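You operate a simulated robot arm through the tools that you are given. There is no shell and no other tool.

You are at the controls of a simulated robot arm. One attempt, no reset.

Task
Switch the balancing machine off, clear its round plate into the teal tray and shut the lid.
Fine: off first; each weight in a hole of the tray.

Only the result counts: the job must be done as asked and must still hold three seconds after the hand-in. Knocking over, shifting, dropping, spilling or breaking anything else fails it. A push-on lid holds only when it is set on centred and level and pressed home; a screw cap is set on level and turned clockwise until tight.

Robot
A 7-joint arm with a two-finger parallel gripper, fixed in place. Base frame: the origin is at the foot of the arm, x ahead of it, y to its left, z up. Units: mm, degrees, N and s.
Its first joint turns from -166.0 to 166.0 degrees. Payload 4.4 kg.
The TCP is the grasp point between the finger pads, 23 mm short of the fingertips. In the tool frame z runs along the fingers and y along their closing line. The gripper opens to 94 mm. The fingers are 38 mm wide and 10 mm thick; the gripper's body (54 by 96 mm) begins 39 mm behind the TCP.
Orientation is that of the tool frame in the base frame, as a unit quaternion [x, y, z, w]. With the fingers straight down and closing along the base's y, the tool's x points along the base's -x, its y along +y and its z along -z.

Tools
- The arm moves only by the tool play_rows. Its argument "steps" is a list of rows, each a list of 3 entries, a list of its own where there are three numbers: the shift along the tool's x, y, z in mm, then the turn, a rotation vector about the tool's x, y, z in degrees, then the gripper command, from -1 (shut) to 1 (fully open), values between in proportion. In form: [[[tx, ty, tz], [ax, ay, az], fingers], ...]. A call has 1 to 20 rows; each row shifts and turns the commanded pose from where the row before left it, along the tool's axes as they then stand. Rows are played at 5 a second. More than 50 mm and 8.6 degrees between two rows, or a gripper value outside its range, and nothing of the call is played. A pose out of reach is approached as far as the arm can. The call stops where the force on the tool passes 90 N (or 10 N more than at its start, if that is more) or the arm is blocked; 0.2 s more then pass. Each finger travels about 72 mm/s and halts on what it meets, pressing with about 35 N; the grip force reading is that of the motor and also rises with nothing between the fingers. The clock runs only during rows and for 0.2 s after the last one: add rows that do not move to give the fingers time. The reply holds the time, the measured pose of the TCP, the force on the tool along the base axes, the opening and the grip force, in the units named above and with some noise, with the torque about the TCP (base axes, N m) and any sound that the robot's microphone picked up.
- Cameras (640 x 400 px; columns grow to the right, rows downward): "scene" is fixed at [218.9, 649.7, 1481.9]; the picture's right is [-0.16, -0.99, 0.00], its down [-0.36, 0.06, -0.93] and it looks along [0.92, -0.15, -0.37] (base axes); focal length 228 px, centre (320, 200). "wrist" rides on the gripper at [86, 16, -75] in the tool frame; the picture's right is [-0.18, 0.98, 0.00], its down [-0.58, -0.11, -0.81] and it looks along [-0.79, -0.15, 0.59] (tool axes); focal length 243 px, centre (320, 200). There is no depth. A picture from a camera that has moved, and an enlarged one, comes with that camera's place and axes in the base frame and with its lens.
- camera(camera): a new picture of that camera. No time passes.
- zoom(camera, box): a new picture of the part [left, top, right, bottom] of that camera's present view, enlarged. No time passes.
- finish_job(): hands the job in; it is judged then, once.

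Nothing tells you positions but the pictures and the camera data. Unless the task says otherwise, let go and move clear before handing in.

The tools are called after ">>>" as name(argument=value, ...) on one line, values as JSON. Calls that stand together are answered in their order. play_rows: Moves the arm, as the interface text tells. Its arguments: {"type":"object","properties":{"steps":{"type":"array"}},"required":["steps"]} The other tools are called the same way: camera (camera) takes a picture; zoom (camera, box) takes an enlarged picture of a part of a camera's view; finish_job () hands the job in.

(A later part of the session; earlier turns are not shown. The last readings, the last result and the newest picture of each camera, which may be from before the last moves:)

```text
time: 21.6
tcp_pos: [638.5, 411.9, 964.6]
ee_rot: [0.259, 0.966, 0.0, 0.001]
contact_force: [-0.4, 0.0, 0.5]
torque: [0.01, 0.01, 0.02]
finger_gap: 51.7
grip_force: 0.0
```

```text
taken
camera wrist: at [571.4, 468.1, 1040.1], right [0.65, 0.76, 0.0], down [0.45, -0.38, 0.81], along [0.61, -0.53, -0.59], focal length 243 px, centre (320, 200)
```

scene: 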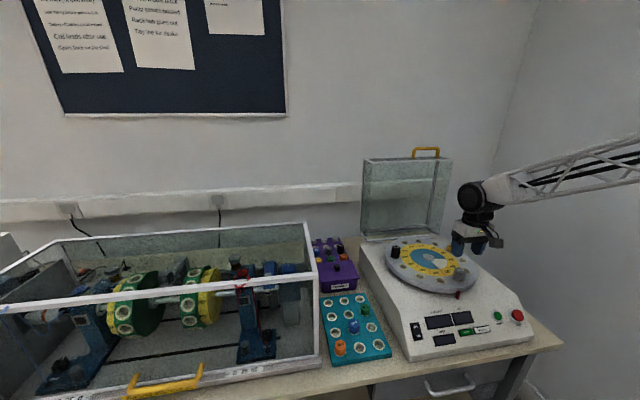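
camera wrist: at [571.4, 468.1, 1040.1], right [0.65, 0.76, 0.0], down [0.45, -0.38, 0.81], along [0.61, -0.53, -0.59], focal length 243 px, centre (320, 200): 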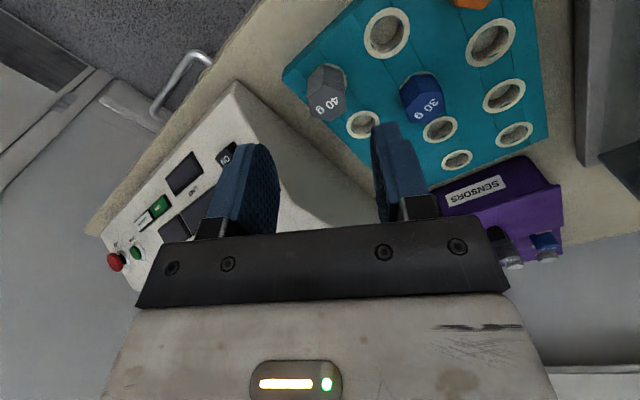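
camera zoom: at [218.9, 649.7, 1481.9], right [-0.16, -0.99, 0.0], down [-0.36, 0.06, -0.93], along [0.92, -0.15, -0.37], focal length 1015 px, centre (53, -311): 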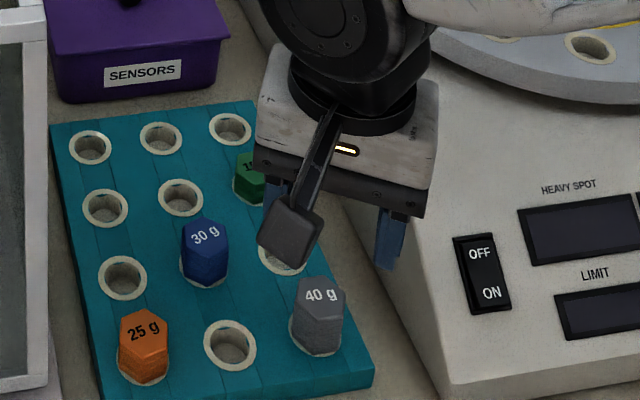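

The 40 g weight is seated in the near-right hole. Next the 50 g weight: rise, square up the wrist and look at it from above the plate.

>>> play_rows(steps=[[[0, 0, -28], [0, 0, -7.5], 0.1], [[0, 0, -28], [0, 0, -7.5], 0.1], [[0, 0, -28], [0, 0, -7.5], 0.1], [[0, 0, -28], [0, 0, -7.5], 0.3], [[-32.5, -24.9, 0], [0, 0, 0], 0.3], [[-32.5, -24.9, 0], [0, 0, 0], 0.3], [[-32.5, -24.9, 0], [0, 0, 0], 0.3], [[-32.5, -24.9, 0], [0, 0, 0], 0.3], [[-32.5, -24.9, 0], [0, 0, 0], 0.3], [[-32.5, -24.9, 0], [0, 0, 0], 0.3], [[-32.5, -24.9, 0], [0, 0, 0], 0.3], [[0, 0, 0], [0, 0, 0], 0.3], [[0, 0, 0], [0, 0, 0], 0.3]])

>>> camera(camera="wrist")

>>> zoom(camera="wrist", box=[260, 90, 420, 190])

>>> zoom(camera="scene", box=[360, 210, 490, 300])

```text
time: 24.4
tcp_pos: [867.1, 237.8, 1077.0]
ee_rot: [0.0, 1.0, 0.001, 0.0]
contact_force: [0.6, 0.4, 0.1]
torque: [-0.01, -0.02, 0.01]
finger_gap: 61.0
grip_force: 0.1
```

```text
taken
camera wrist: at [779.7, 254.3, 1152.5], right [0.18, 0.98, 0.0], down [0.58, -0.11, 0.81], along [0.79, -0.15, -0.59], focal length 243 px, centre (320, 200)
```

wrist: 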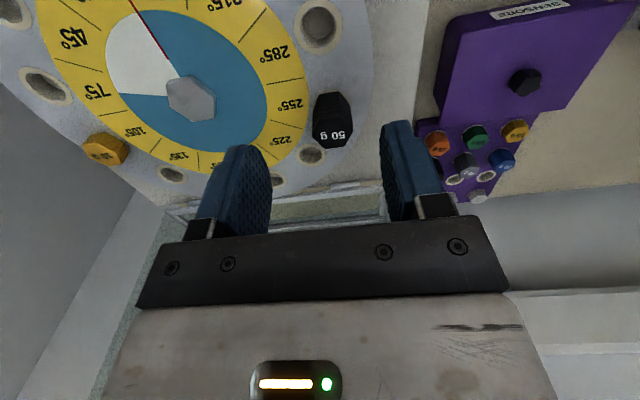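

```text
4.00 times, centred on (340, 140) of wrist
camera zoom: at [779.7, 254.3, 1152.5], right [0.18, 0.98, 0.0], down [0.58, -0.11, 0.81], along [0.79, -0.15, -0.59], focal length 970 px, centre (240, 440)
```

zoom: 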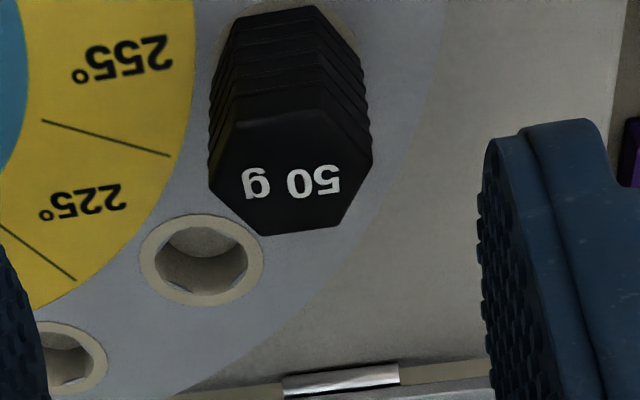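

```text
4.44 times, centred on (425, 255) of scene
camera zoom: at [218.9, 649.7, 1481.9], right [-0.16, -0.99, 0.0], down [-0.36, 0.06, -0.93], along [0.92, -0.15, -0.37], focal length 1015 px, centre (-147, -44)
```

zoom: 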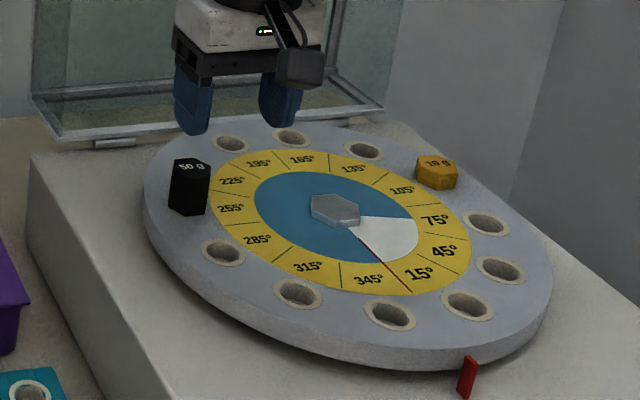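

The 50 g weight is at about (912.5, 240.5, 986), with the same hex orientation as before. I'll centre over it, turn 30° and stop just above.

>>> play_rows(steps=[[[-22.7, 1.1, 0], [0, 0, 7.5], 0.3], [[-21.5, 6.5, 10], [0, 0, 7.5], 0.3], [[0, 0, 20], [0, 0, 7.5], 0.3], [[0, 0, 30], [0, 0, 7.5], 0.3], [[0, 0, 0], [0, 0, 0], 0.3], [[0, 0, 0], [0, 0, 0], 0.3]])

>>> camera(camera="wrist")

>>> zoom(camera="wrist", box=[240, 80, 400, 180])

>>> zoom(camera="scene", box=[360, 210, 490, 300])

```text
time: 25.8
tcp_pos: [911.7, 241.9, 1016.3]
ee_rot: [0.259, 0.966, 0.0, 0.0]
contact_force: [-0.4, 0.4, 0.5]
torque: [0.01, -0.04, -0.01]
finger_gap: 60.8
grip_force: 0.1
```

```text
taken
camera wrist: at [844.2, 299.3, 1092.1], right [0.65, 0.76, 0.0], down [0.45, -0.39, 0.81], along [0.61, -0.53, -0.59], focal length 243 px, centre (320, 200)
```

wrist: 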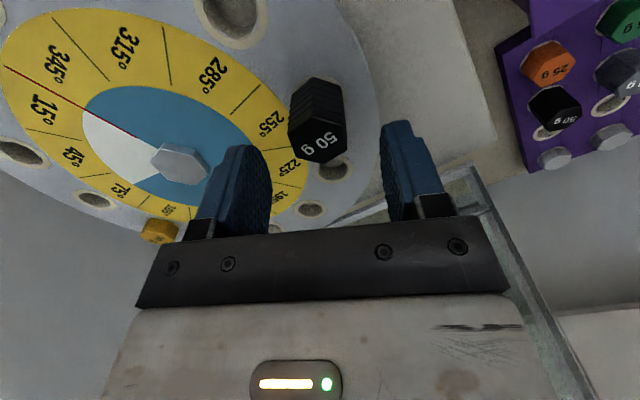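

```text
4.00 times, centred on (320, 130) of wrist
camera zoom: at [844.2, 299.3, 1092.1], right [0.65, 0.76, 0.0], down [0.45, -0.39, 0.81], along [0.61, -0.53, -0.59], focal length 970 px, centre (320, 480)
```

zoom: 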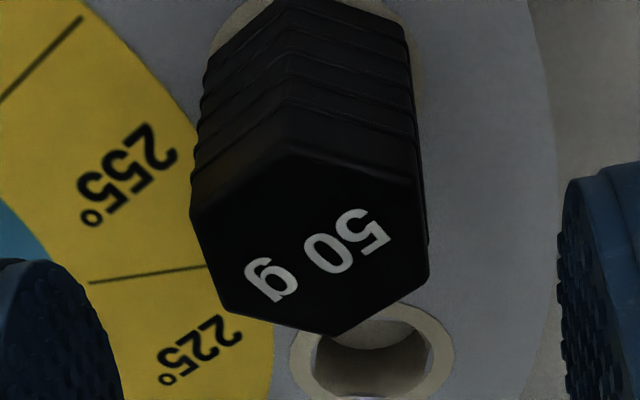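

```text
4.44 times, centred on (425, 255) of scene
camera zoom: at [218.9, 649.7, 1481.9], right [-0.16, -0.99, 0.0], down [-0.36, 0.06, -0.93], along [0.92, -0.15, -0.37], focal length 1015 px, centre (-147, -44)
```

zoom: 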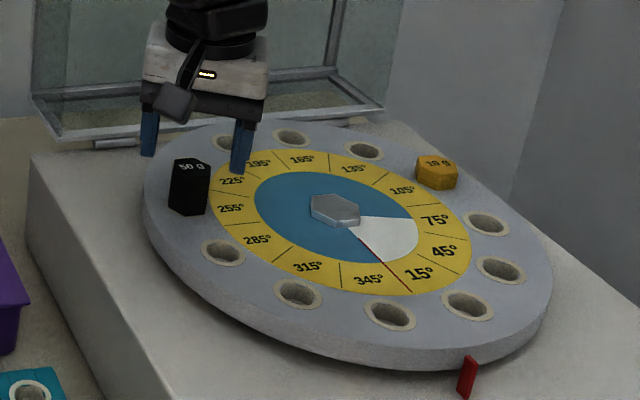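

The 50 g is 2 mm ahead and 1.2 mm to −y in the tool frame. I'll correct, descend deep around it and close, then lift very slowly this time.

>>> play_rows(steps=[[[-2, -1.2, 10], [0, 0, 0], 0.3], [[0, 0, 12], [0, 0, 0], 0.3], [[0, 0, 12], [0, 0, 0], 0.3], [[0, 0, 6], [0, 0, 0], 0.3], [[0, 0, 0], [0, 0, 0], 0], [[0, 0, 0], [0, 0, 0], -0.5], [[0, 0, 0], [0, 0, 0], -1], [[0, 0, 0], [0, 0, 0], -1], [[0, 0, -1], [0, 0, 0], -1], [[0, 0, -1], [0, 0, 0], -1]])

>>> zoom(camera="wrist", box=[200, 100, 440, 250])

```text
time: 28.0
tcp_pos: [911.7, 239.5, 978.4]
ee_rot: [0.258, 0.966, 0.0, 0.0]
contact_force: [0.4, -0.4, 0.3]
torque: [0.02, 0.02, -0.01]
finger_gap: 30.2
grip_force: 34.4
```

```text
2.67 times, centred on (320, 175) of wrist
camera zoom: at [844.5, 297.0, 1054.6], right [0.65, 0.76, 0.0], down [0.45, -0.39, 0.81], along [0.61, -0.52, -0.59], focal length 647 px, centre (320, 267)
```

zoom: 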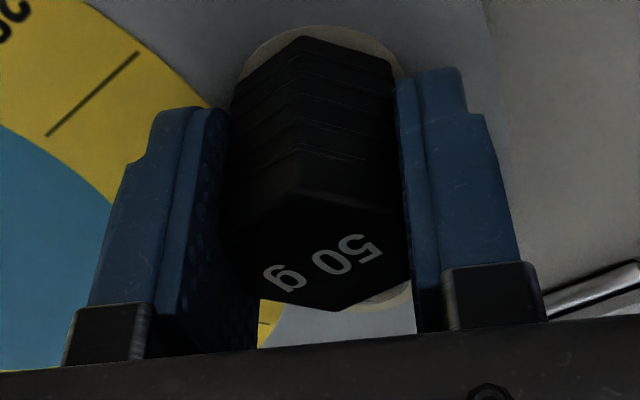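

Firm grip, no side load. I'll lift in 2 mm steps and watch whether it slides in the pads.

>>> play_rows(steps=[[[0, 0, -2], [0, 0, 0], -1], [[0, 0, -2], [0, 0, 0], -1], [[0, 0, -2], [0, 0, 0], -1], [[0, 0, -2], [0, 0, 0], -1]])

>>> zoom(camera="wrist", box=[200, 100, 440, 250])

```text
time: 29.0
tcp_pos: [912.7, 240.8, 987.3]
ee_rot: [0.26, 0.966, 0.0, 0.0]
contact_force: [-1.2, -1.1, 0.1]
torque: [0.0, 0.0, 0.0]
finger_gap: 30.4
grip_force: 34.9
```

```text
2.67 times, centred on (320, 175) of wrist
camera zoom: at [844.8, 297.4, 1062.6], right [0.65, 0.76, 0.0], down [0.45, -0.38, 0.81], along [0.61, -0.52, -0.59], focal length 647 px, centre (320, 267)
```

zoom: 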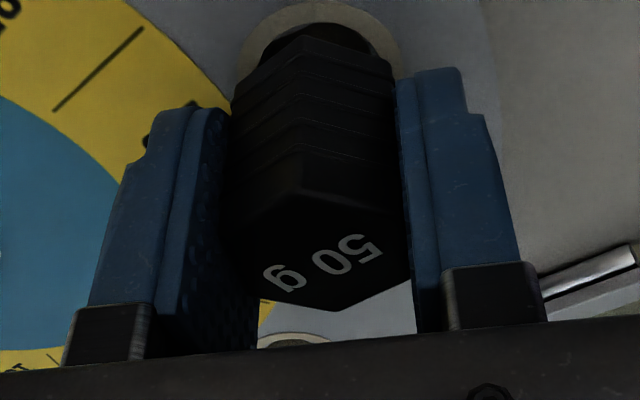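

No slip now with a full-shut command and slow lift. Continuing upward gently.

>>> play_rows(steps=[[[0, 0, -3], [0, 0, 0], -1], [[0, 0, -4], [0, 0, 0], -1], [[0, 0, -5], [0, 0, 0], -1], [[0, 0, -6], [0, 0, 0], -1], [[0, 0, -8], [0, 0, 0], -1], [[0, 0, -10], [0, 0, 0], -1], [[0, 0, -12], [0, 0, 0], -1], [[0, 0, -12], [0, 0, 0], -1], [[0, 0, -10], [0, 0, 0], -1], [[0, 0, -8], [0, 0, 0], -1]])

>>> zoom(camera="wrist", box=[200, 100, 440, 250])

>>> zoom(camera="scene", box=[330, 190, 490, 300])

```text
time: 31.2
tcp_pos: [911.8, 240.6, 1066.5]
ee_rot: [0.258, 0.966, 0.0, 0.0]
contact_force: [0.3, -0.2, -1.0]
torque: [-0.02, 0.0, -0.01]
finger_gap: 30.3
grip_force: 34.9
```

```text
2.67 times, centred on (320, 175) of wrist
camera zoom: at [844.8, 297.4, 1141.0], right [0.65, 0.76, 0.0], down [0.45, -0.38, 0.81], along [0.61, -0.52, -0.59], focal length 647 px, centre (320, 267)
```

zoom: 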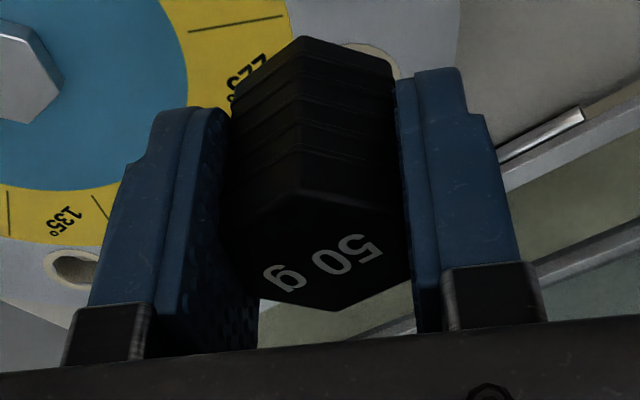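

```text
3.64 times, centred on (410, 245) of scene
camera zoom: at [218.9, 649.7, 1481.9], right [-0.16, -0.99, 0.0], down [-0.36, 0.06, -0.93], along [0.92, -0.15, -0.37], focal length 831 px, centre (-7, 36)
```

zoom: 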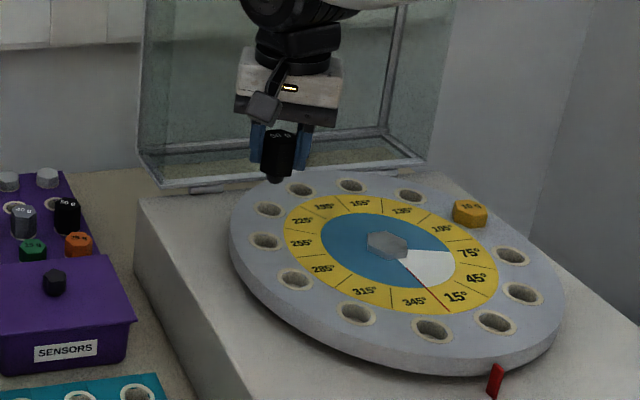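

The 50 g hangs firmly with its peg below. I'll carry it over toward the far-right tray hole (about (844, 398)) and look again.

>>> play_rows(steps=[[[11, 6.4, 0], [0, 0, 0], -1], [[22.2, 12.8, 0], [0, 0, 0], -1], [[22.2, 12.8, 0], [0, 0, 0], -1], [[22.2, 12.8, 0], [0, 0, 0], -1], [[22.2, 12.8, 0], [0, 0, 0], -1], [[22.2, 12.8, 0], [0, 0, 0], -1], [[22.2, 12.8, 0], [0, 0, 0], -1], [[22.2, 12.8, 0], [0, 0, 0], -1], [[11, 6.4, 10], [0, 0, 0], -1], [[0, 0, 18], [0, 0, 0], -1], [[0, 0, 18], [0, 0, 0], -1], [[0, 0, 18], [0, 0, 0], -1], [[0, 0, 0], [0, 0, 0], -1], [[0, 0, 0], [0, 0, 0], -1]])

>>> camera(camera="wrist")

>>> zoom(camera="wrist", box=[240, 20, 400, 120])

>>> zoom(camera="scene", box=[300, 240, 430, 350])

```text
time: 34.2
tcp_pos: [810.0, 416.7, 1001.5]
ee_rot: [0.258, 0.966, -0.001, 0.0]
contact_force: [-1.0, 1.0, -0.2]
torque: [0.01, -0.01, 0.0]
finger_gap: 30.3
grip_force: 34.6
```

```text
taken
camera wrist: at [742.8, 473.6, 1077.1], right [0.65, 0.76, 0.0], down [0.45, -0.39, 0.81], along [0.61, -0.52, -0.59], focal length 243 px, centre (320, 200)
```

wrist: 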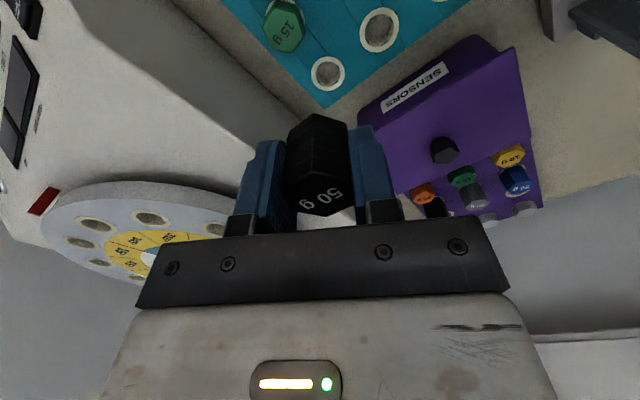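

```text
4.00 times, centred on (320, 70) of wrist
camera zoom: at [742.8, 473.6, 1077.1], right [0.65, 0.76, 0.0], down [0.45, -0.39, 0.81], along [0.61, -0.52, -0.59], focal length 970 px, centre (320, 720)
```

zoom: 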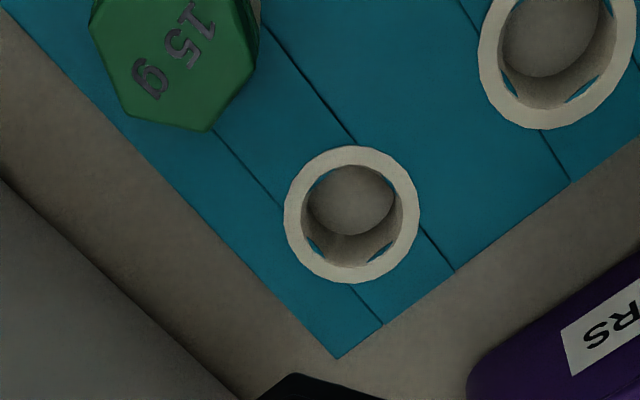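

```text
3.64 times, centred on (365, 295) of scene
camera zoom: at [218.9, 649.7, 1481.9], right [-0.16, -0.99, 0.0], down [-0.36, 0.06, -0.93], along [0.92, -0.15, -0.37], focal length 831 px, centre (156, -146)
```

zoom: 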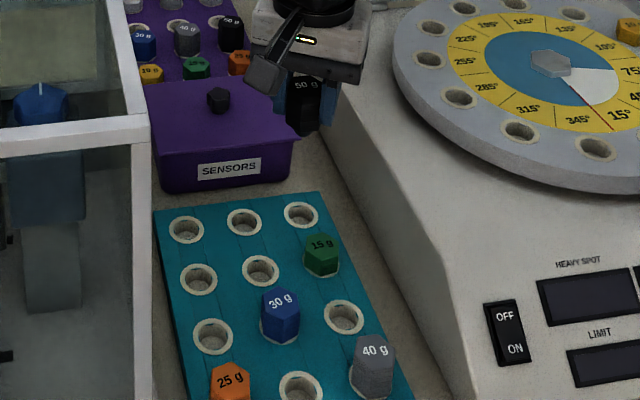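

The far-right hole lies 42 mm ahead in the tool frame. I'll move above it and lower to about 35 mm clear for a recheck.

>>> play_rows(steps=[[[-14, 0.7, 15], [0, 0, 0], -1], [[-14, 0.7, 20], [0, 0, 0], -1], [[-14, 0.7, 20], [0, 0, 0], -1], [[0, 0, 20], [0, 0, 0], -1], [[0, 0, 20], [0, 0, 0], -1], [[0, 0, 10], [0, 0, 0], -1], [[0, 0, 0], [0, 0, 0], -1], [[0, 0, 0], [0, 0, 0], -1]])

>>> zoom(camera="wrist", box=[240, 50, 400, 150])

>>> zoom(camera="scene", box=[340, 250, 420, 310])

```text
time: 36.0
tcp_pos: [848.2, 399.0, 895.3]
ee_rot: [0.258, 0.966, -0.001, 0.0]
contact_force: [-0.7, -0.1, -0.3]
torque: [-0.03, -0.03, 0.02]
finger_gap: 30.0
grip_force: 35.2
```

```text
4.00 times, centred on (320, 100) of wrist
camera zoom: at [779.7, 455.9, 970.8], right [0.65, 0.76, 0.0], down [0.45, -0.38, 0.81], along [0.61, -0.52, -0.59], focal length 970 px, centre (320, 600)
```

zoom: 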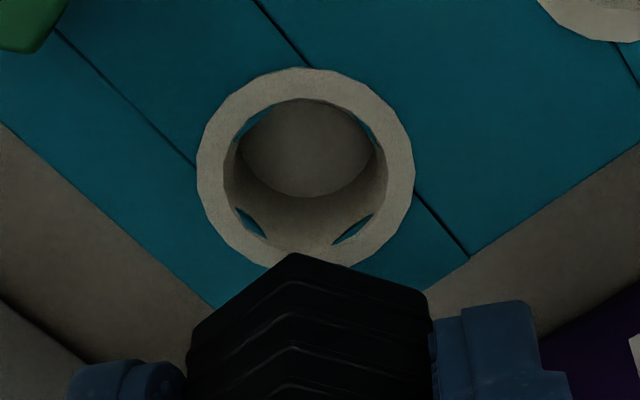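

```text
6.67 times, centred on (380, 280) of scene
camera zoom: at [218.9, 649.7, 1481.9], right [-0.16, -0.99, 0.0], down [-0.36, 0.06, -0.93], along [0.92, -0.15, -0.37], focal length 1523 px, centre (-80, -333)
```

zoom: 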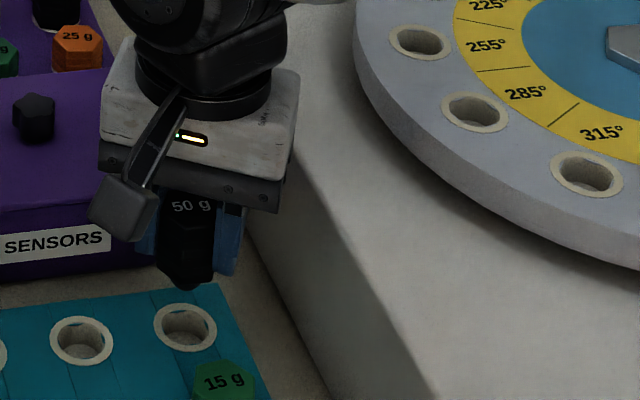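

The hole centre is about 1.2 mm back and 2.2 mm to −y from the weight. I'll correct, lower until the peg is just above the ring and look once more.

>>> play_rows(steps=[[[1.2, -2.2, 8], [0, 0, 0], -1], [[0, 0, 10], [0, 0, 0], -1], [[0, 0, 6], [0, 0, 0], -1], [[0, 0, 0], [0, 0, 0], -1], [[0, 0, 0], [0, 0, 0], -1]])

>>> zoom(camera="wrist", box=[240, 50, 400, 150])

>>> zoom(camera="scene", box=[340, 250, 420, 310])

```text
time: 37.2
tcp_pos: [844.8, 397.2, 871.4]
ee_rot: [0.258, 0.966, 0.001, 0.0]
contact_force: [0.4, -0.1, -0.9]
torque: [-0.02, 0.01, 0.01]
finger_gap: 30.3
grip_force: 35.1
```

```text
4.00 times, centred on (320, 100) of wrist
camera zoom: at [777.8, 453.7, 947.3], right [0.65, 0.76, 0.0], down [0.45, -0.39, 0.81], along [0.61, -0.52, -0.59], focal length 970 px, centre (320, 600)
```

zoom: 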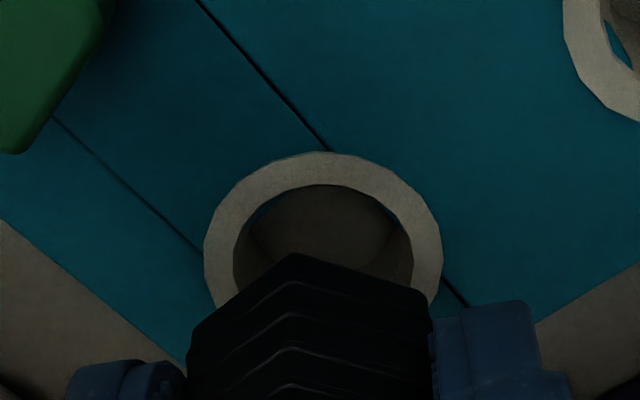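

```text
6.67 times, centred on (380, 280) of scene
camera zoom: at [218.9, 649.7, 1481.9], right [-0.16, -0.99, 0.0], down [-0.36, 0.06, -0.93], along [0.92, -0.15, -0.37], focal length 1523 px, centre (-80, -333)
```

zoom: 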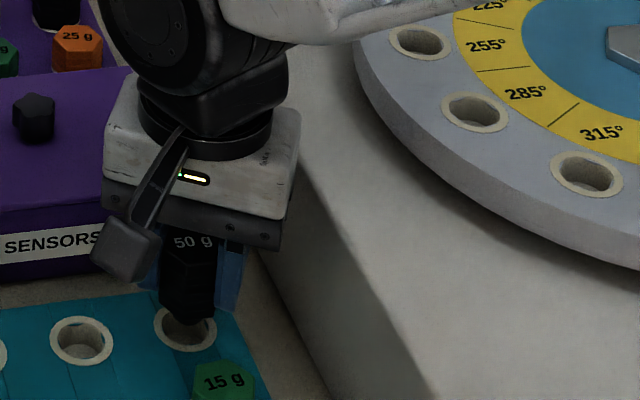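

Aligned within about 0.5 mm. Lowering the peg into the hole in small steps.

>>> play_rows(steps=[[[0, 0.5, 3], [0, 0, 0], -1], [[0, 0, 3], [0, 0, 0], -1], [[0, 0, 3], [0, 0, 0], -1], [[0, 0, 3], [0, 0, 0], -1], [[0, 0, 3], [0, 0, 0], -1], [[0, 0, 2], [0, 0, 0], -1]])

>>> zoom(camera="wrist", box=[240, 50, 400, 150])

```text
time: 38.6
tcp_pos: [845.4, 398.5, 855.6]
ee_rot: [0.259, 0.966, -0.001, 0.0]
contact_force: [1.0, -0.5, -0.3]
torque: [-0.01, 0.02, -0.02]
finger_gap: 30.2
grip_force: 34.9
```

```text
4.00 times, centred on (320, 100) of wrist
camera zoom: at [778.1, 454.7, 930.7], right [0.65, 0.76, 0.0], down [0.45, -0.39, 0.81], along [0.61, -0.52, -0.59], focal length 970 px, centre (320, 600)
```

zoom: 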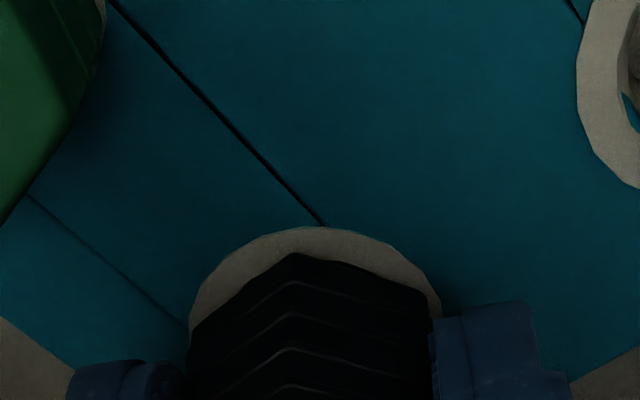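

No contact force yet; the peg is entering. A few more millimetres.

>>> play_rows(steps=[[[0, 0, 2], [0, 0, 0], -1], [[0, 0, 2], [0, 0, 0], -1], [[0, 0, 1], [0, 0, 0], -1], [[0, 0, 0.7], [0, 0, 0], -1]])

>>> zoom(camera="wrist", box=[240, 50, 400, 150])

```text
time: 39.6
tcp_pos: [845.8, 398.1, 850.8]
ee_rot: [0.259, 0.966, 0.001, 0.001]
contact_force: [0.5, -5.5, 23.8]
torque: [-0.12, 0.05, 0.04]
finger_gap: 30.2
grip_force: 35.3
```

```text
4.00 times, centred on (320, 100) of wrist
camera zoom: at [778.0, 454.3, 926.8], right [0.65, 0.76, 0.0], down [0.45, -0.39, 0.81], along [0.61, -0.52, -0.59], focal length 970 px, centre (320, 600)
```

zoom: 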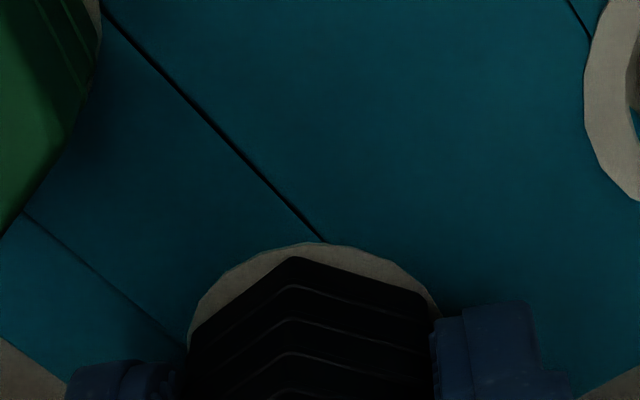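

Seated with 24 N. Opening moderately and rising clear.

>>> play_rows(steps=[[[0, 0, -0.5], [0, 0, 0], -0.2], [[0, 0, 0], [0, 0, 0], 0], [[0, 0, 0], [0, 0, 0], 0], [[0, 0, -10], [0, 0, 0], 0], [[0, 0, -20], [0, 0, 0], 0], [[0, 0, -30], [0, 0, 0], 0], [[15, 0, -40], [0, 0, 0], 0.1], [[15, 0, -40], [0, 0, 0], 0.1], [[0, 0, 0], [0, 0, 0], 0.1]])

>>> camera(camera="wrist")

>>> zoom(camera="wrist", box=[240, 0, 400, 100])

>>> zoom(camera="scene", box=[310, 250, 420, 360])

```text
time: 41.6
tcp_pos: [819.5, 412.7, 990.3]
ee_rot: [0.259, 0.966, -0.001, 0.0]
contact_force: [0.1, 0.0, 0.5]
torque: [-0.02, 0.01, -0.02]
finger_gap: 51.8
grip_force: 0.0
```

```text
taken
camera wrist: at [752.6, 469.6, 1064.7], right [0.65, 0.76, 0.0], down [0.45, -0.38, 0.81], along [0.61, -0.52, -0.59], focal length 243 px, centre (320, 200)
```

wrist: 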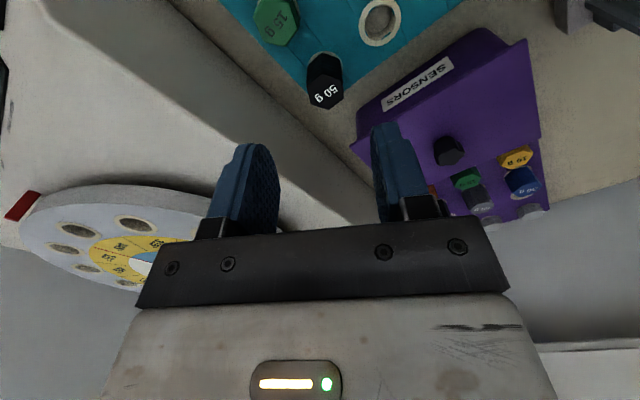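

```text
4.00 times, centred on (320, 50) of wrist
camera zoom: at [752.6, 469.6, 1064.7], right [0.65, 0.76, 0.0], down [0.45, -0.38, 0.81], along [0.61, -0.52, -0.59], focal length 970 px, centre (320, 800)
```

zoom: 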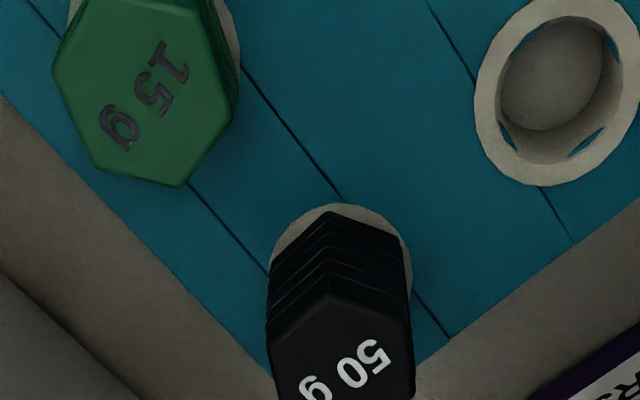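

```text
3.64 times, centred on (365, 305) of scene
camera zoom: at [218.9, 649.7, 1481.9], right [-0.16, -0.99, 0.0], down [-0.36, 0.06, -0.93], along [0.92, -0.15, -0.37], focal length 831 px, centre (156, -182)
```

zoom: 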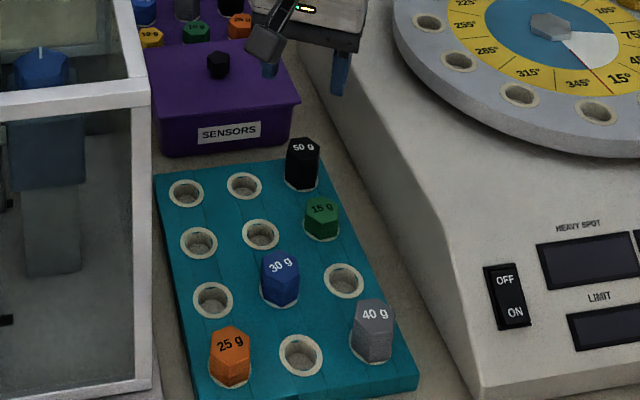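

The 50 g is seated in the far-right hole. Now back over the plate to look at the 10 g weight.

>>> play_rows(steps=[[[0, 0, -22], [0, 0, -7.5], 0.3], [[0, 0, -22], [0, 0, -7.5], 0.3], [[0, 0, -22], [0, 0, -7.5], 0.3], [[0, 0, -22], [0, 0, -7.5], 0.3], [[-3, -40.3, 0], [0, 0, 0], 0.3], [[-3, -40.3, 0], [0, 0, 0], 0.3], [[-3, -40.3, 0], [0, 0, 0], 0.3], [[-3, -40.3, 0], [0, 0, 0], 0.3], [[-3, -40.3, 0], [0, 0, 0], 0.3], [[-3, -40.3, 0], [0, 0, 0], 0.3], [[-3, -40.3, 0], [0, 0, 0], 0.3], [[-3, -40.3, 0], [0, 0, 0], 0.3], [[-3, -40.3, 0], [0, 0, 0], 0.3], [[-3, -40.3, 0], [0, 0, 0], 0.3], [[0, 0, 0], [0, 0, 0], 0.3], [[0, 0, 0], [0, 0, 0], 0.3]])

>>> camera(camera="wrist")

>>> zoom(camera="wrist", box=[240, 80, 400, 180])

>>> zoom(camera="scene", box=[390, 200, 520, 290])

```text
time: 45.0
tcp_pos: [851.0, 8.7, 1079.5]
ee_rot: [0.0, 1.0, 0.0, 0.0]
contact_force: [0.4, 0.0, 0.7]
torque: [-0.01, 0.01, 0.04]
finger_gap: 61.2
grip_force: 0.1
```

```text
taken
camera wrist: at [762.9, 24.1, 1153.0], right [0.18, 0.98, 0.0], down [0.58, -0.11, 0.81], along [0.79, -0.15, -0.59], focal length 243 px, centre (320, 200)
```

wrist: 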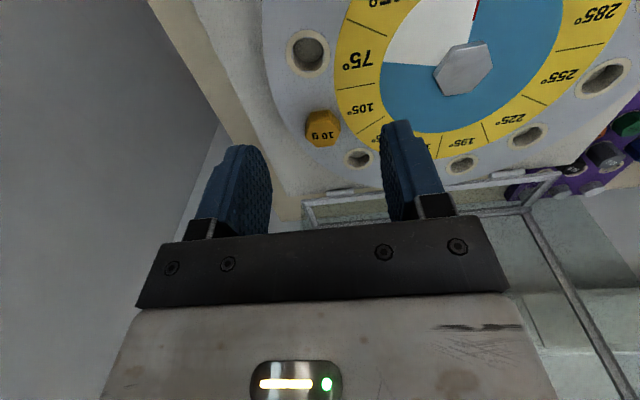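

```text
4.00 times, centred on (320, 130) of wrist
camera zoom: at [762.9, 24.1, 1153.0], right [0.18, 0.98, 0.0], down [0.58, -0.11, 0.81], along [0.79, -0.15, -0.59], focal length 970 px, centre (320, 480)
```

zoom: 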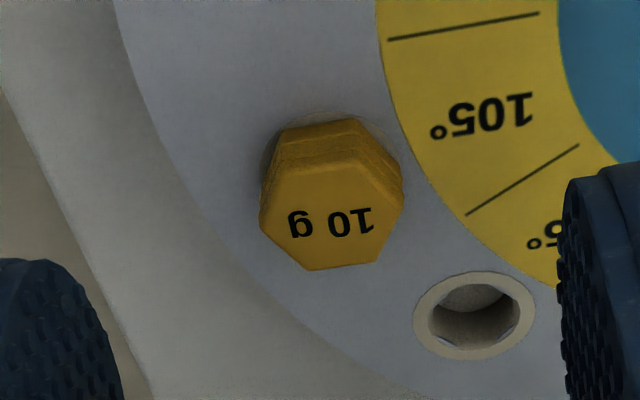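

```text
4.44 times, centred on (455, 245) of scene
camera zoom: at [218.9, 649.7, 1481.9], right [-0.16, -0.99, 0.0], down [-0.36, 0.06, -0.93], along [0.92, -0.15, -0.37], focal length 1015 px, centre (-280, 0)
```

zoom: 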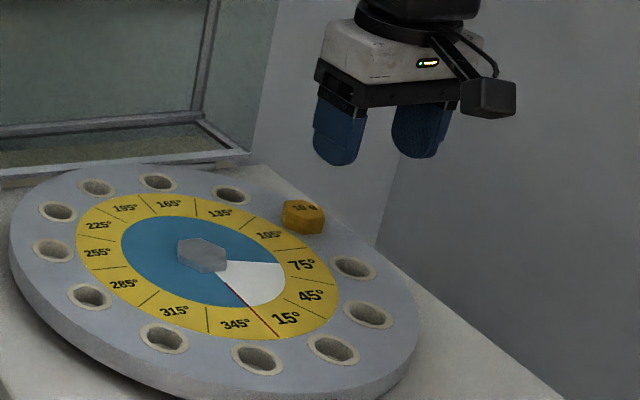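

The 10 g weight is only about 13 mm tall, top at (913, −1, 962), same hex orientation. I'll centre over it, turn −30° and descend partway.

>>> play_rows(steps=[[[-31.5, -4.7, 0], [0, 0, 0], 0.3], [[-31.5, -4.7, 10], [0, 0, 0], 0.3], [[0, 0, 15], [0, 0, -7.5], 0.3], [[0, 0, 15], [0, 0, -7.5], 0.3], [[0, 0, 20], [0, 0, -7.5], 0.3], [[0, 0, 18], [0, 0, -7.5], 0.3], [[0, 0, 0], [0, 0, 0], 0.3], [[0, 0, 0], [0, 0, 0], 0.3]])

>>> camera(camera="wrist")

>>> zoom(camera="wrist", box=[240, 80, 400, 180])

>>> zoom(camera="scene", box=[390, 200, 520, 290])

```text
time: 46.8
tcp_pos: [911.9, 0.3, 999.7]
ee_rot: [-0.258, 0.966, 0.0, 0.0]
contact_force: [-0.3, 1.0, 0.2]
torque: [0.03, 0.01, 0.01]
finger_gap: 61.1
grip_force: 0.1
```

```text
taken
camera wrist: at [829.2, -28.9, 1075.2], right [-0.33, 0.94, 0.0], down [0.56, 0.2, 0.81], along [0.76, 0.27, -0.59], focal length 243 px, centre (320, 200)
```

wrist: 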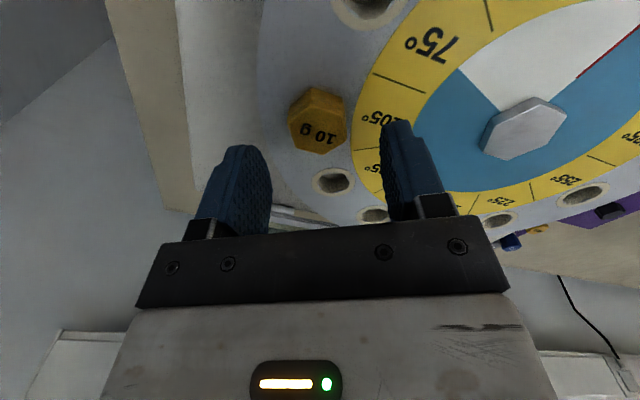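

```text
4.00 times, centred on (320, 130) of wrist
camera zoom: at [829.2, -28.9, 1075.2], right [-0.33, 0.94, 0.0], down [0.56, 0.2, 0.81], along [0.76, 0.27, -0.59], focal length 970 px, centre (320, 480)
```

zoom: 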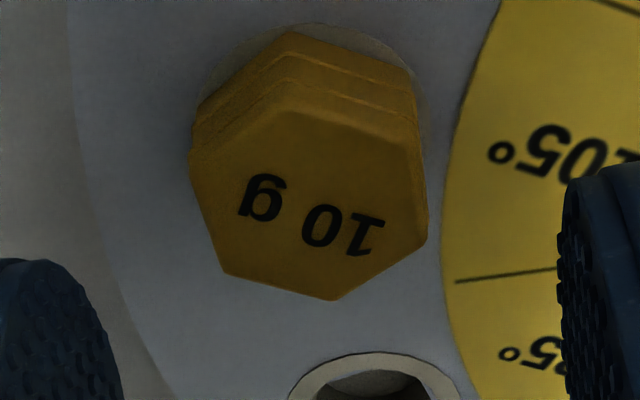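

```text
4.44 times, centred on (455, 245) of scene
camera zoom: at [218.9, 649.7, 1481.9], right [-0.16, -0.99, 0.0], down [-0.36, 0.06, -0.93], along [0.92, -0.15, -0.37], focal length 1015 px, centre (-280, 0)
```

zoom: 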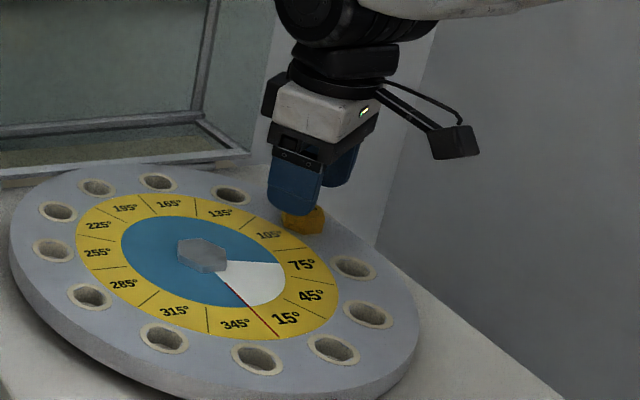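

Centred within 1.5 mm. I'll correct and descend until the tips are about 2 mm above the plate, then close.

>>> play_rows(steps=[[[-1.4, -1.3, 8], [0, 0, 0], 0.3], [[0, 0, 8], [0, 0, 0], 0.3], [[0, 0, 6], [0, 0, 0], 0.3], [[0, 0, 3], [0, 0, 0], 0.3], [[0, 0, 0], [0, 0, 0], 0], [[0, 0, 0], [0, 0, 0], -0.5], [[0, 0, 0], [0, 0, 0], -1], [[0, 0, 0], [0, 0, 0], -1], [[0, 0, 0], [0, 0, 0], -1]])

>>> zoom(camera="wrist", box=[200, 70, 440, 220])

```text
time: 48.8
tcp_pos: [915.1, -0.1, 974.4]
ee_rot: [-0.259, 0.966, 0.0, 0.0]
contact_force: [0.8, -0.4, 0.6]
torque: [0.0, 0.04, 0.01]
finger_gap: 29.1
grip_force: 34.4
```

```text
2.67 times, centred on (320, 145) of wrist
camera zoom: at [831.1, -29.8, 1049.9], right [-0.33, 0.94, 0.0], down [0.56, 0.2, 0.81], along [0.76, 0.27, -0.59], focal length 647 px, centre (320, 347)
```

zoom: 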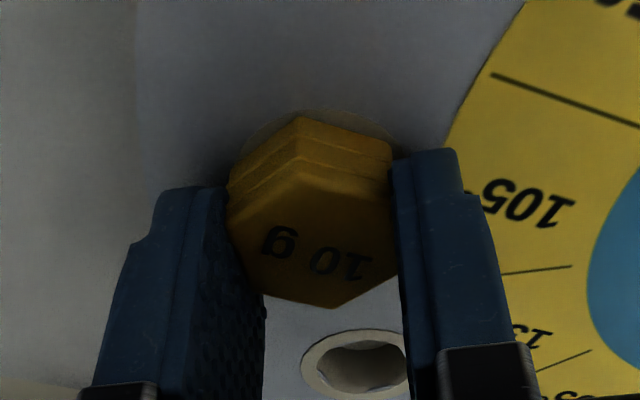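

Gripped. Lifting slowly.

>>> play_rows(steps=[[[0, 0, -1], [0, 0, 0], -1], [[0, 0, -2], [0, 0, 0], -1], [[0, 0, -2], [0, 0, 0], -1], [[0, 0, -2], [0, 0, 0], -1], [[0, 0, -3], [0, 0, 0], -1]])

>>> zoom(camera="wrist", box=[200, 70, 440, 220])

```text
time: 50.0
tcp_pos: [914.3, 0.7, 984.2]
ee_rot: [-0.259, 0.966, 0.001, 0.001]
contact_force: [-0.9, -0.5, -0.4]
torque: [-0.01, -0.02, 0.01]
finger_gap: 28.8
grip_force: 34.7
```

```text
2.67 times, centred on (320, 145) of wrist
camera zoom: at [830.1, -29.2, 1060.1], right [-0.33, 0.94, 0.0], down [0.56, 0.2, 0.81], along [0.76, 0.27, -0.59], focal length 647 px, centre (320, 347)
```

zoom: 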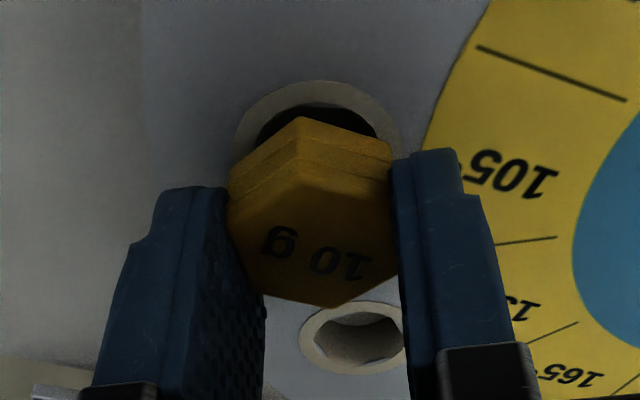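

It comes free cleanly. Lifting to travel height and carrying it toward the tray.

>>> play_rows(steps=[[[0, 0, -5], [0, 0, 0], -1], [[0, 0, -8], [0, 0, 0], -1], [[0, 0, -12], [0, 0, 0], -1], [[0, 0, -15], [0, 0, 0], -1], [[0, 0, -15], [0, 0, 0], -1], [[0, 0, -15], [0, 0, 0], -1], [[0, 0, -10], [0, 0, 0], -1], [[0, 0, -5], [0, 0, 0], -1]])

>>> play_rows(steps=[[[0.2, 15, 0], [0, 0, 0], -1], [[0.4, 26, 0], [0, 0, 0], -1], [[0.4, 30, 0], [0, 0, 0], -1], [[0.4, 30, 0], [0, 0, 0], -1], [[0.4, 30, 0], [0, 0, 0], -1], [[0.4, 30, 0], [0, 0, 0], -1], [[0.4, 30, 0], [0, 0, 0], -1], [[0.4, 30, 0], [0, 0, 0], -1], [[0.4, 30, 0], [0, 0, 0], -1], [[0.4, 30, 0], [0, 0, 0], -1], [[0.4, 30, 0], [0, 0, 0], -1], [[0.4, 30, 0], [0, 0, 0], -1], [[0.4, 30, 0], [0, 0, 0], -1], [[0.4, 30, 0], [0, 0, 0], -1], [[0.4, 30, 0], [0, 0, 0], -1], [[0.4, 30, 0], [0, 0, 0], -1], [[0.4, 17, 0], [0, 0, 0], -1], [[0.4, 8, 0], [0, 0, 0], -1]])

>>> camera(camera="wrist")

>>> camera(camera="scene")

```text
time: 51.8
tcp_pos: [913.9, -0.4, 1068.7]
ee_rot: [-0.26, 0.966, 0.0, 0.0]
contact_force: [-0.9, 0.7, 0.5]
torque: [0.04, -0.05, 0.0]
finger_gap: 29.0
grip_force: 35.0
```

```text
time: 55.6
tcp_pos: [664.6, 418.7, 1069.3]
ee_rot: [-0.259, 0.966, 0.001, 0.0]
contact_force: [0.3, -0.4, -0.4]
torque: [0.0, -0.01, -0.01]
finger_gap: 28.8
grip_force: 35.2
```

```text
taken
camera wrist: at [581.5, 389.1, 1144.5], right [-0.33, 0.94, 0.0], down [0.56, 0.2, 0.81], along [0.76, 0.27, -0.59], focal length 243 px, centre (320, 200)
```

wrist: 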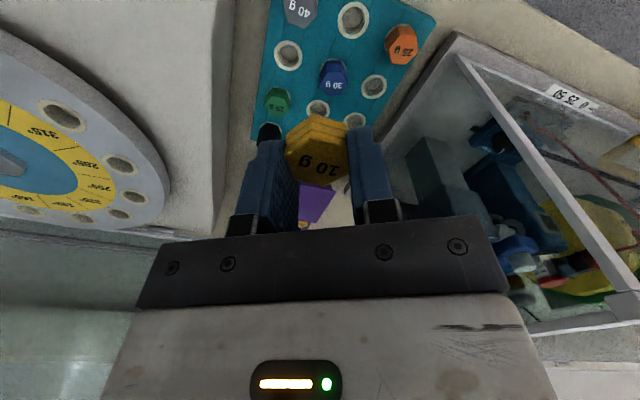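

```text
taken
```

scene: 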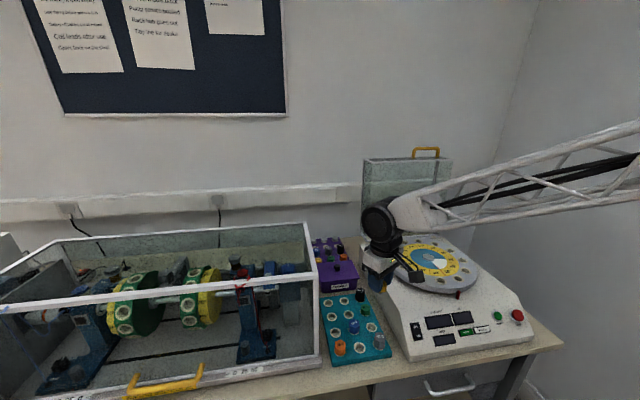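

Still held. Now turning the wrist a further −60° while descending beside the near-middle hole for a look.

>>> play_rows(steps=[[[0, 0, 0], [0, 0, -7.5], -1], [[0, 0, 5], [0, 0, -7.5], -1], [[0, 0, 10], [0, 0, -7.5], -1], [[0, 0, 10], [0, 0, -7.5], -1], [[0, 0, 10], [0, 0, -7.5], -1], [[0, 0, 10], [0, 0, -7.5], -1], [[0, 0, 10], [0, 0, -7.5], -1], [[0, 0, 10], [0, 0, -7.5], -1], [[0, 0, 5], [0, 0, 0], -1], [[0, 0, 0], [0, 0, 0], -1], [[0, 0, 0], [0, 0, 0], -1]])

>>> camera(camera="wrist")

>>> zoom(camera="wrist", box=[240, 20, 400, 120])

>>> zoom(camera="scene", box=[310, 260, 430, 370])

```text
time: 58.0
tcp_pos: [665.9, 417.8, 1000.3]
ee_rot: [0.707, -0.707, 0.0, 0.0]
contact_force: [0.2, -0.3, 0.6]
torque: [0.05, 0.0, 0.01]
finger_gap: 29.1
grip_force: 35.0
```

```text
taken
camera wrist: at [648.2, 330.9, 1075.2], right [-0.98, 0.18, 0.0], down [0.11, 0.58, 0.81], along [0.15, 0.79, -0.59], focal length 243 px, centre (320, 200)
```

wrist: 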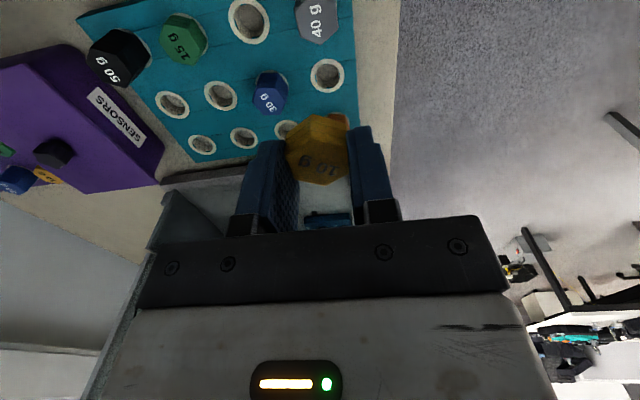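

```text
4.00 times, centred on (320, 70) of wrist
camera zoom: at [648.2, 330.9, 1075.2], right [-0.98, 0.18, 0.0], down [0.11, 0.58, 0.81], along [0.15, 0.79, -0.59], focal length 970 px, centre (320, 720)
```

zoom: 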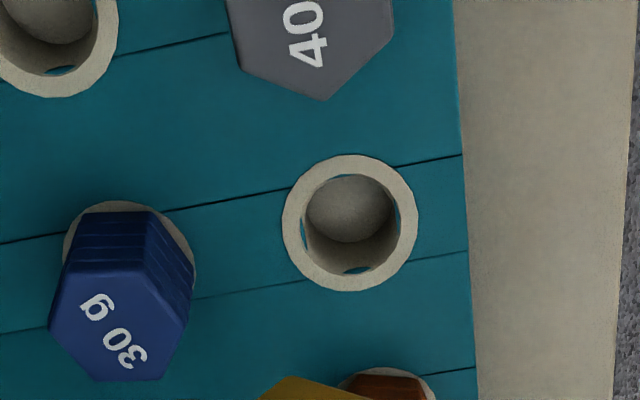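

```text
3.64 times, centred on (370, 315) of scene
camera zoom: at [218.9, 649.7, 1481.9], right [-0.16, -0.99, 0.0], down [-0.36, 0.06, -0.93], along [0.92, -0.15, -0.37], focal length 831 px, centre (138, -218)
```

zoom: 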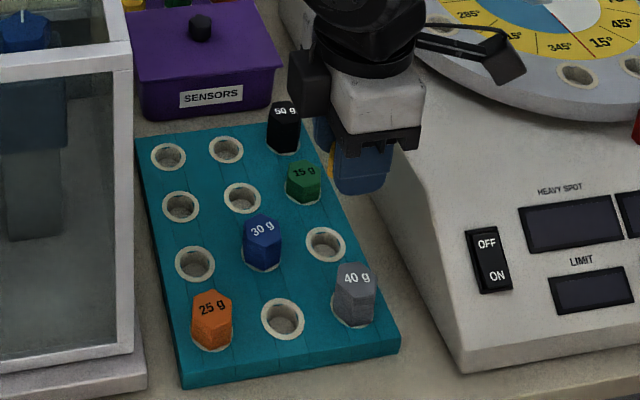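

The near-middle hole is 41 mm ahead, directly in line. Moving over it and lowering to ~895 for the recheck.

>>> play_rows(steps=[[[-14, 0, 15], [0, 0, 0], -1], [[-14, 0, 20], [0, 0, 0], -1], [[-13.3, 0, 20], [0, 0, 0], -1], [[0, 0, 20], [0, 0, 0], -1], [[0, 0, 20], [0, 0, 0], -1], [[0, 0, 10], [0, 0, 0], -1], [[0, 0, 0], [0, 0, 0], -1], [[0, 0, 0], [0, 0, 0], -1]])

>>> camera(camera="wrist")

>>> zoom(camera="wrist", box=[240, 50, 400, 150])

>>> zoom(camera="scene", box=[330, 290, 410, 350])

```text
time: 59.8
tcp_pos: [663.2, 459.1, 895.2]
ee_rot: [-0.707, 0.707, 0.0, 0.001]
contact_force: [0.0, 0.3, -0.5]
torque: [0.0, 0.0, 0.01]
finger_gap: 28.9
grip_force: 34.9
```

```text
taken
camera wrist: at [647.3, 371.6, 971.0], right [-0.98, 0.18, 0.0], down [0.11, 0.58, 0.81], along [0.15, 0.79, -0.59], focal length 243 px, centre (320, 200)
```

wrist: 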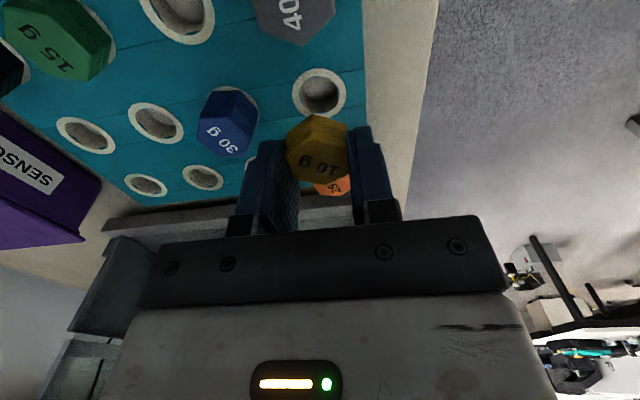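

```text
4.00 times, centred on (320, 100) of wrist
camera zoom: at [647.3, 371.6, 971.0], right [-0.98, 0.18, 0.0], down [0.11, 0.58, 0.81], along [0.15, 0.79, -0.59], focal length 970 px, centre (320, 600)
```

zoom: 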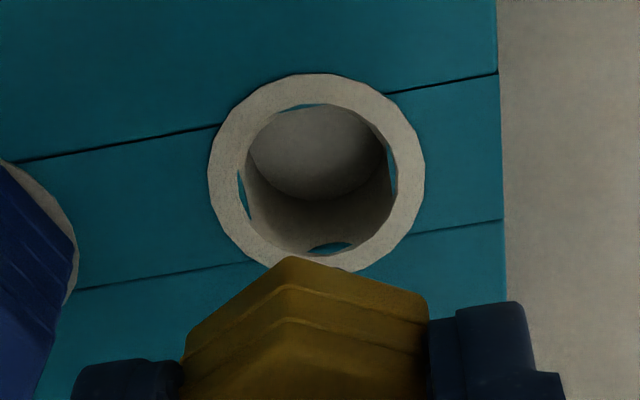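

```text
6.67 times, centred on (370, 320) of scene
camera zoom: at [218.9, 649.7, 1481.9], right [-0.16, -0.99, 0.0], down [-0.36, 0.06, -0.93], along [0.92, -0.15, -0.37], focal length 1523 px, centre (-13, -600)
```

zoom: 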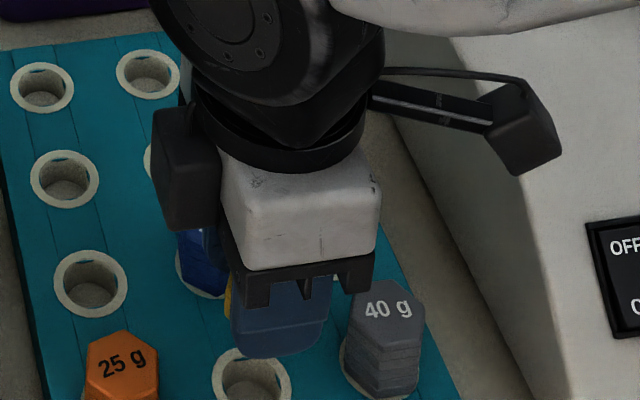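

Aligned within 1 mm. Lowering toward the hole.

>>> play_rows(steps=[[[-0.5, -0.3, 8], [0, 0, 0], -1], [[0, 0, 10], [0, 0, 0], -1], [[0, 0, 6], [0, 0, 0], -1], [[0, 0, 4], [0, 0, 0], -1], [[0, 0, 3], [0, 0, 0], -1], [[0, 0, 3], [0, 0, 0], -1], [[0, 0, 3], [0, 0, 0], -1], [[0, 0, 3], [0, 0, 0], -1]])

>>> zoom(camera="wrist", box=[240, 50, 400, 150])

```text
time: 61.6
tcp_pos: [664.5, 457.8, 854.7]
ee_rot: [-0.707, 0.707, -0.001, 0.0]
contact_force: [-0.3, 0.2, -0.7]
torque: [-0.01, 0.01, 0.01]
finger_gap: 28.9
grip_force: 34.7
```

```text
4.00 times, centred on (320, 100) of wrist
camera zoom: at [648.8, 371.9, 929.9], right [-0.98, 0.18, 0.0], down [0.11, 0.58, 0.81], along [0.15, 0.79, -0.59], focal length 970 px, centre (320, 600)
```

zoom: 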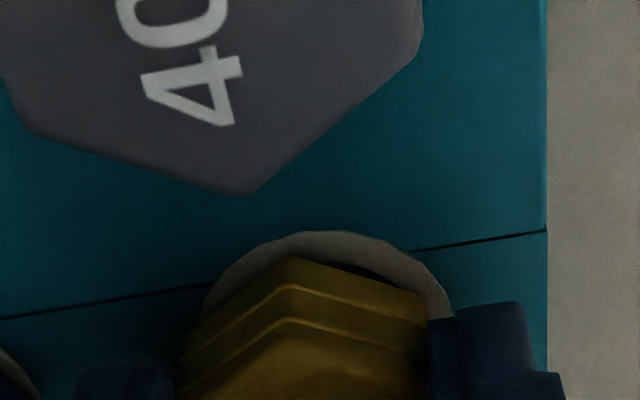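

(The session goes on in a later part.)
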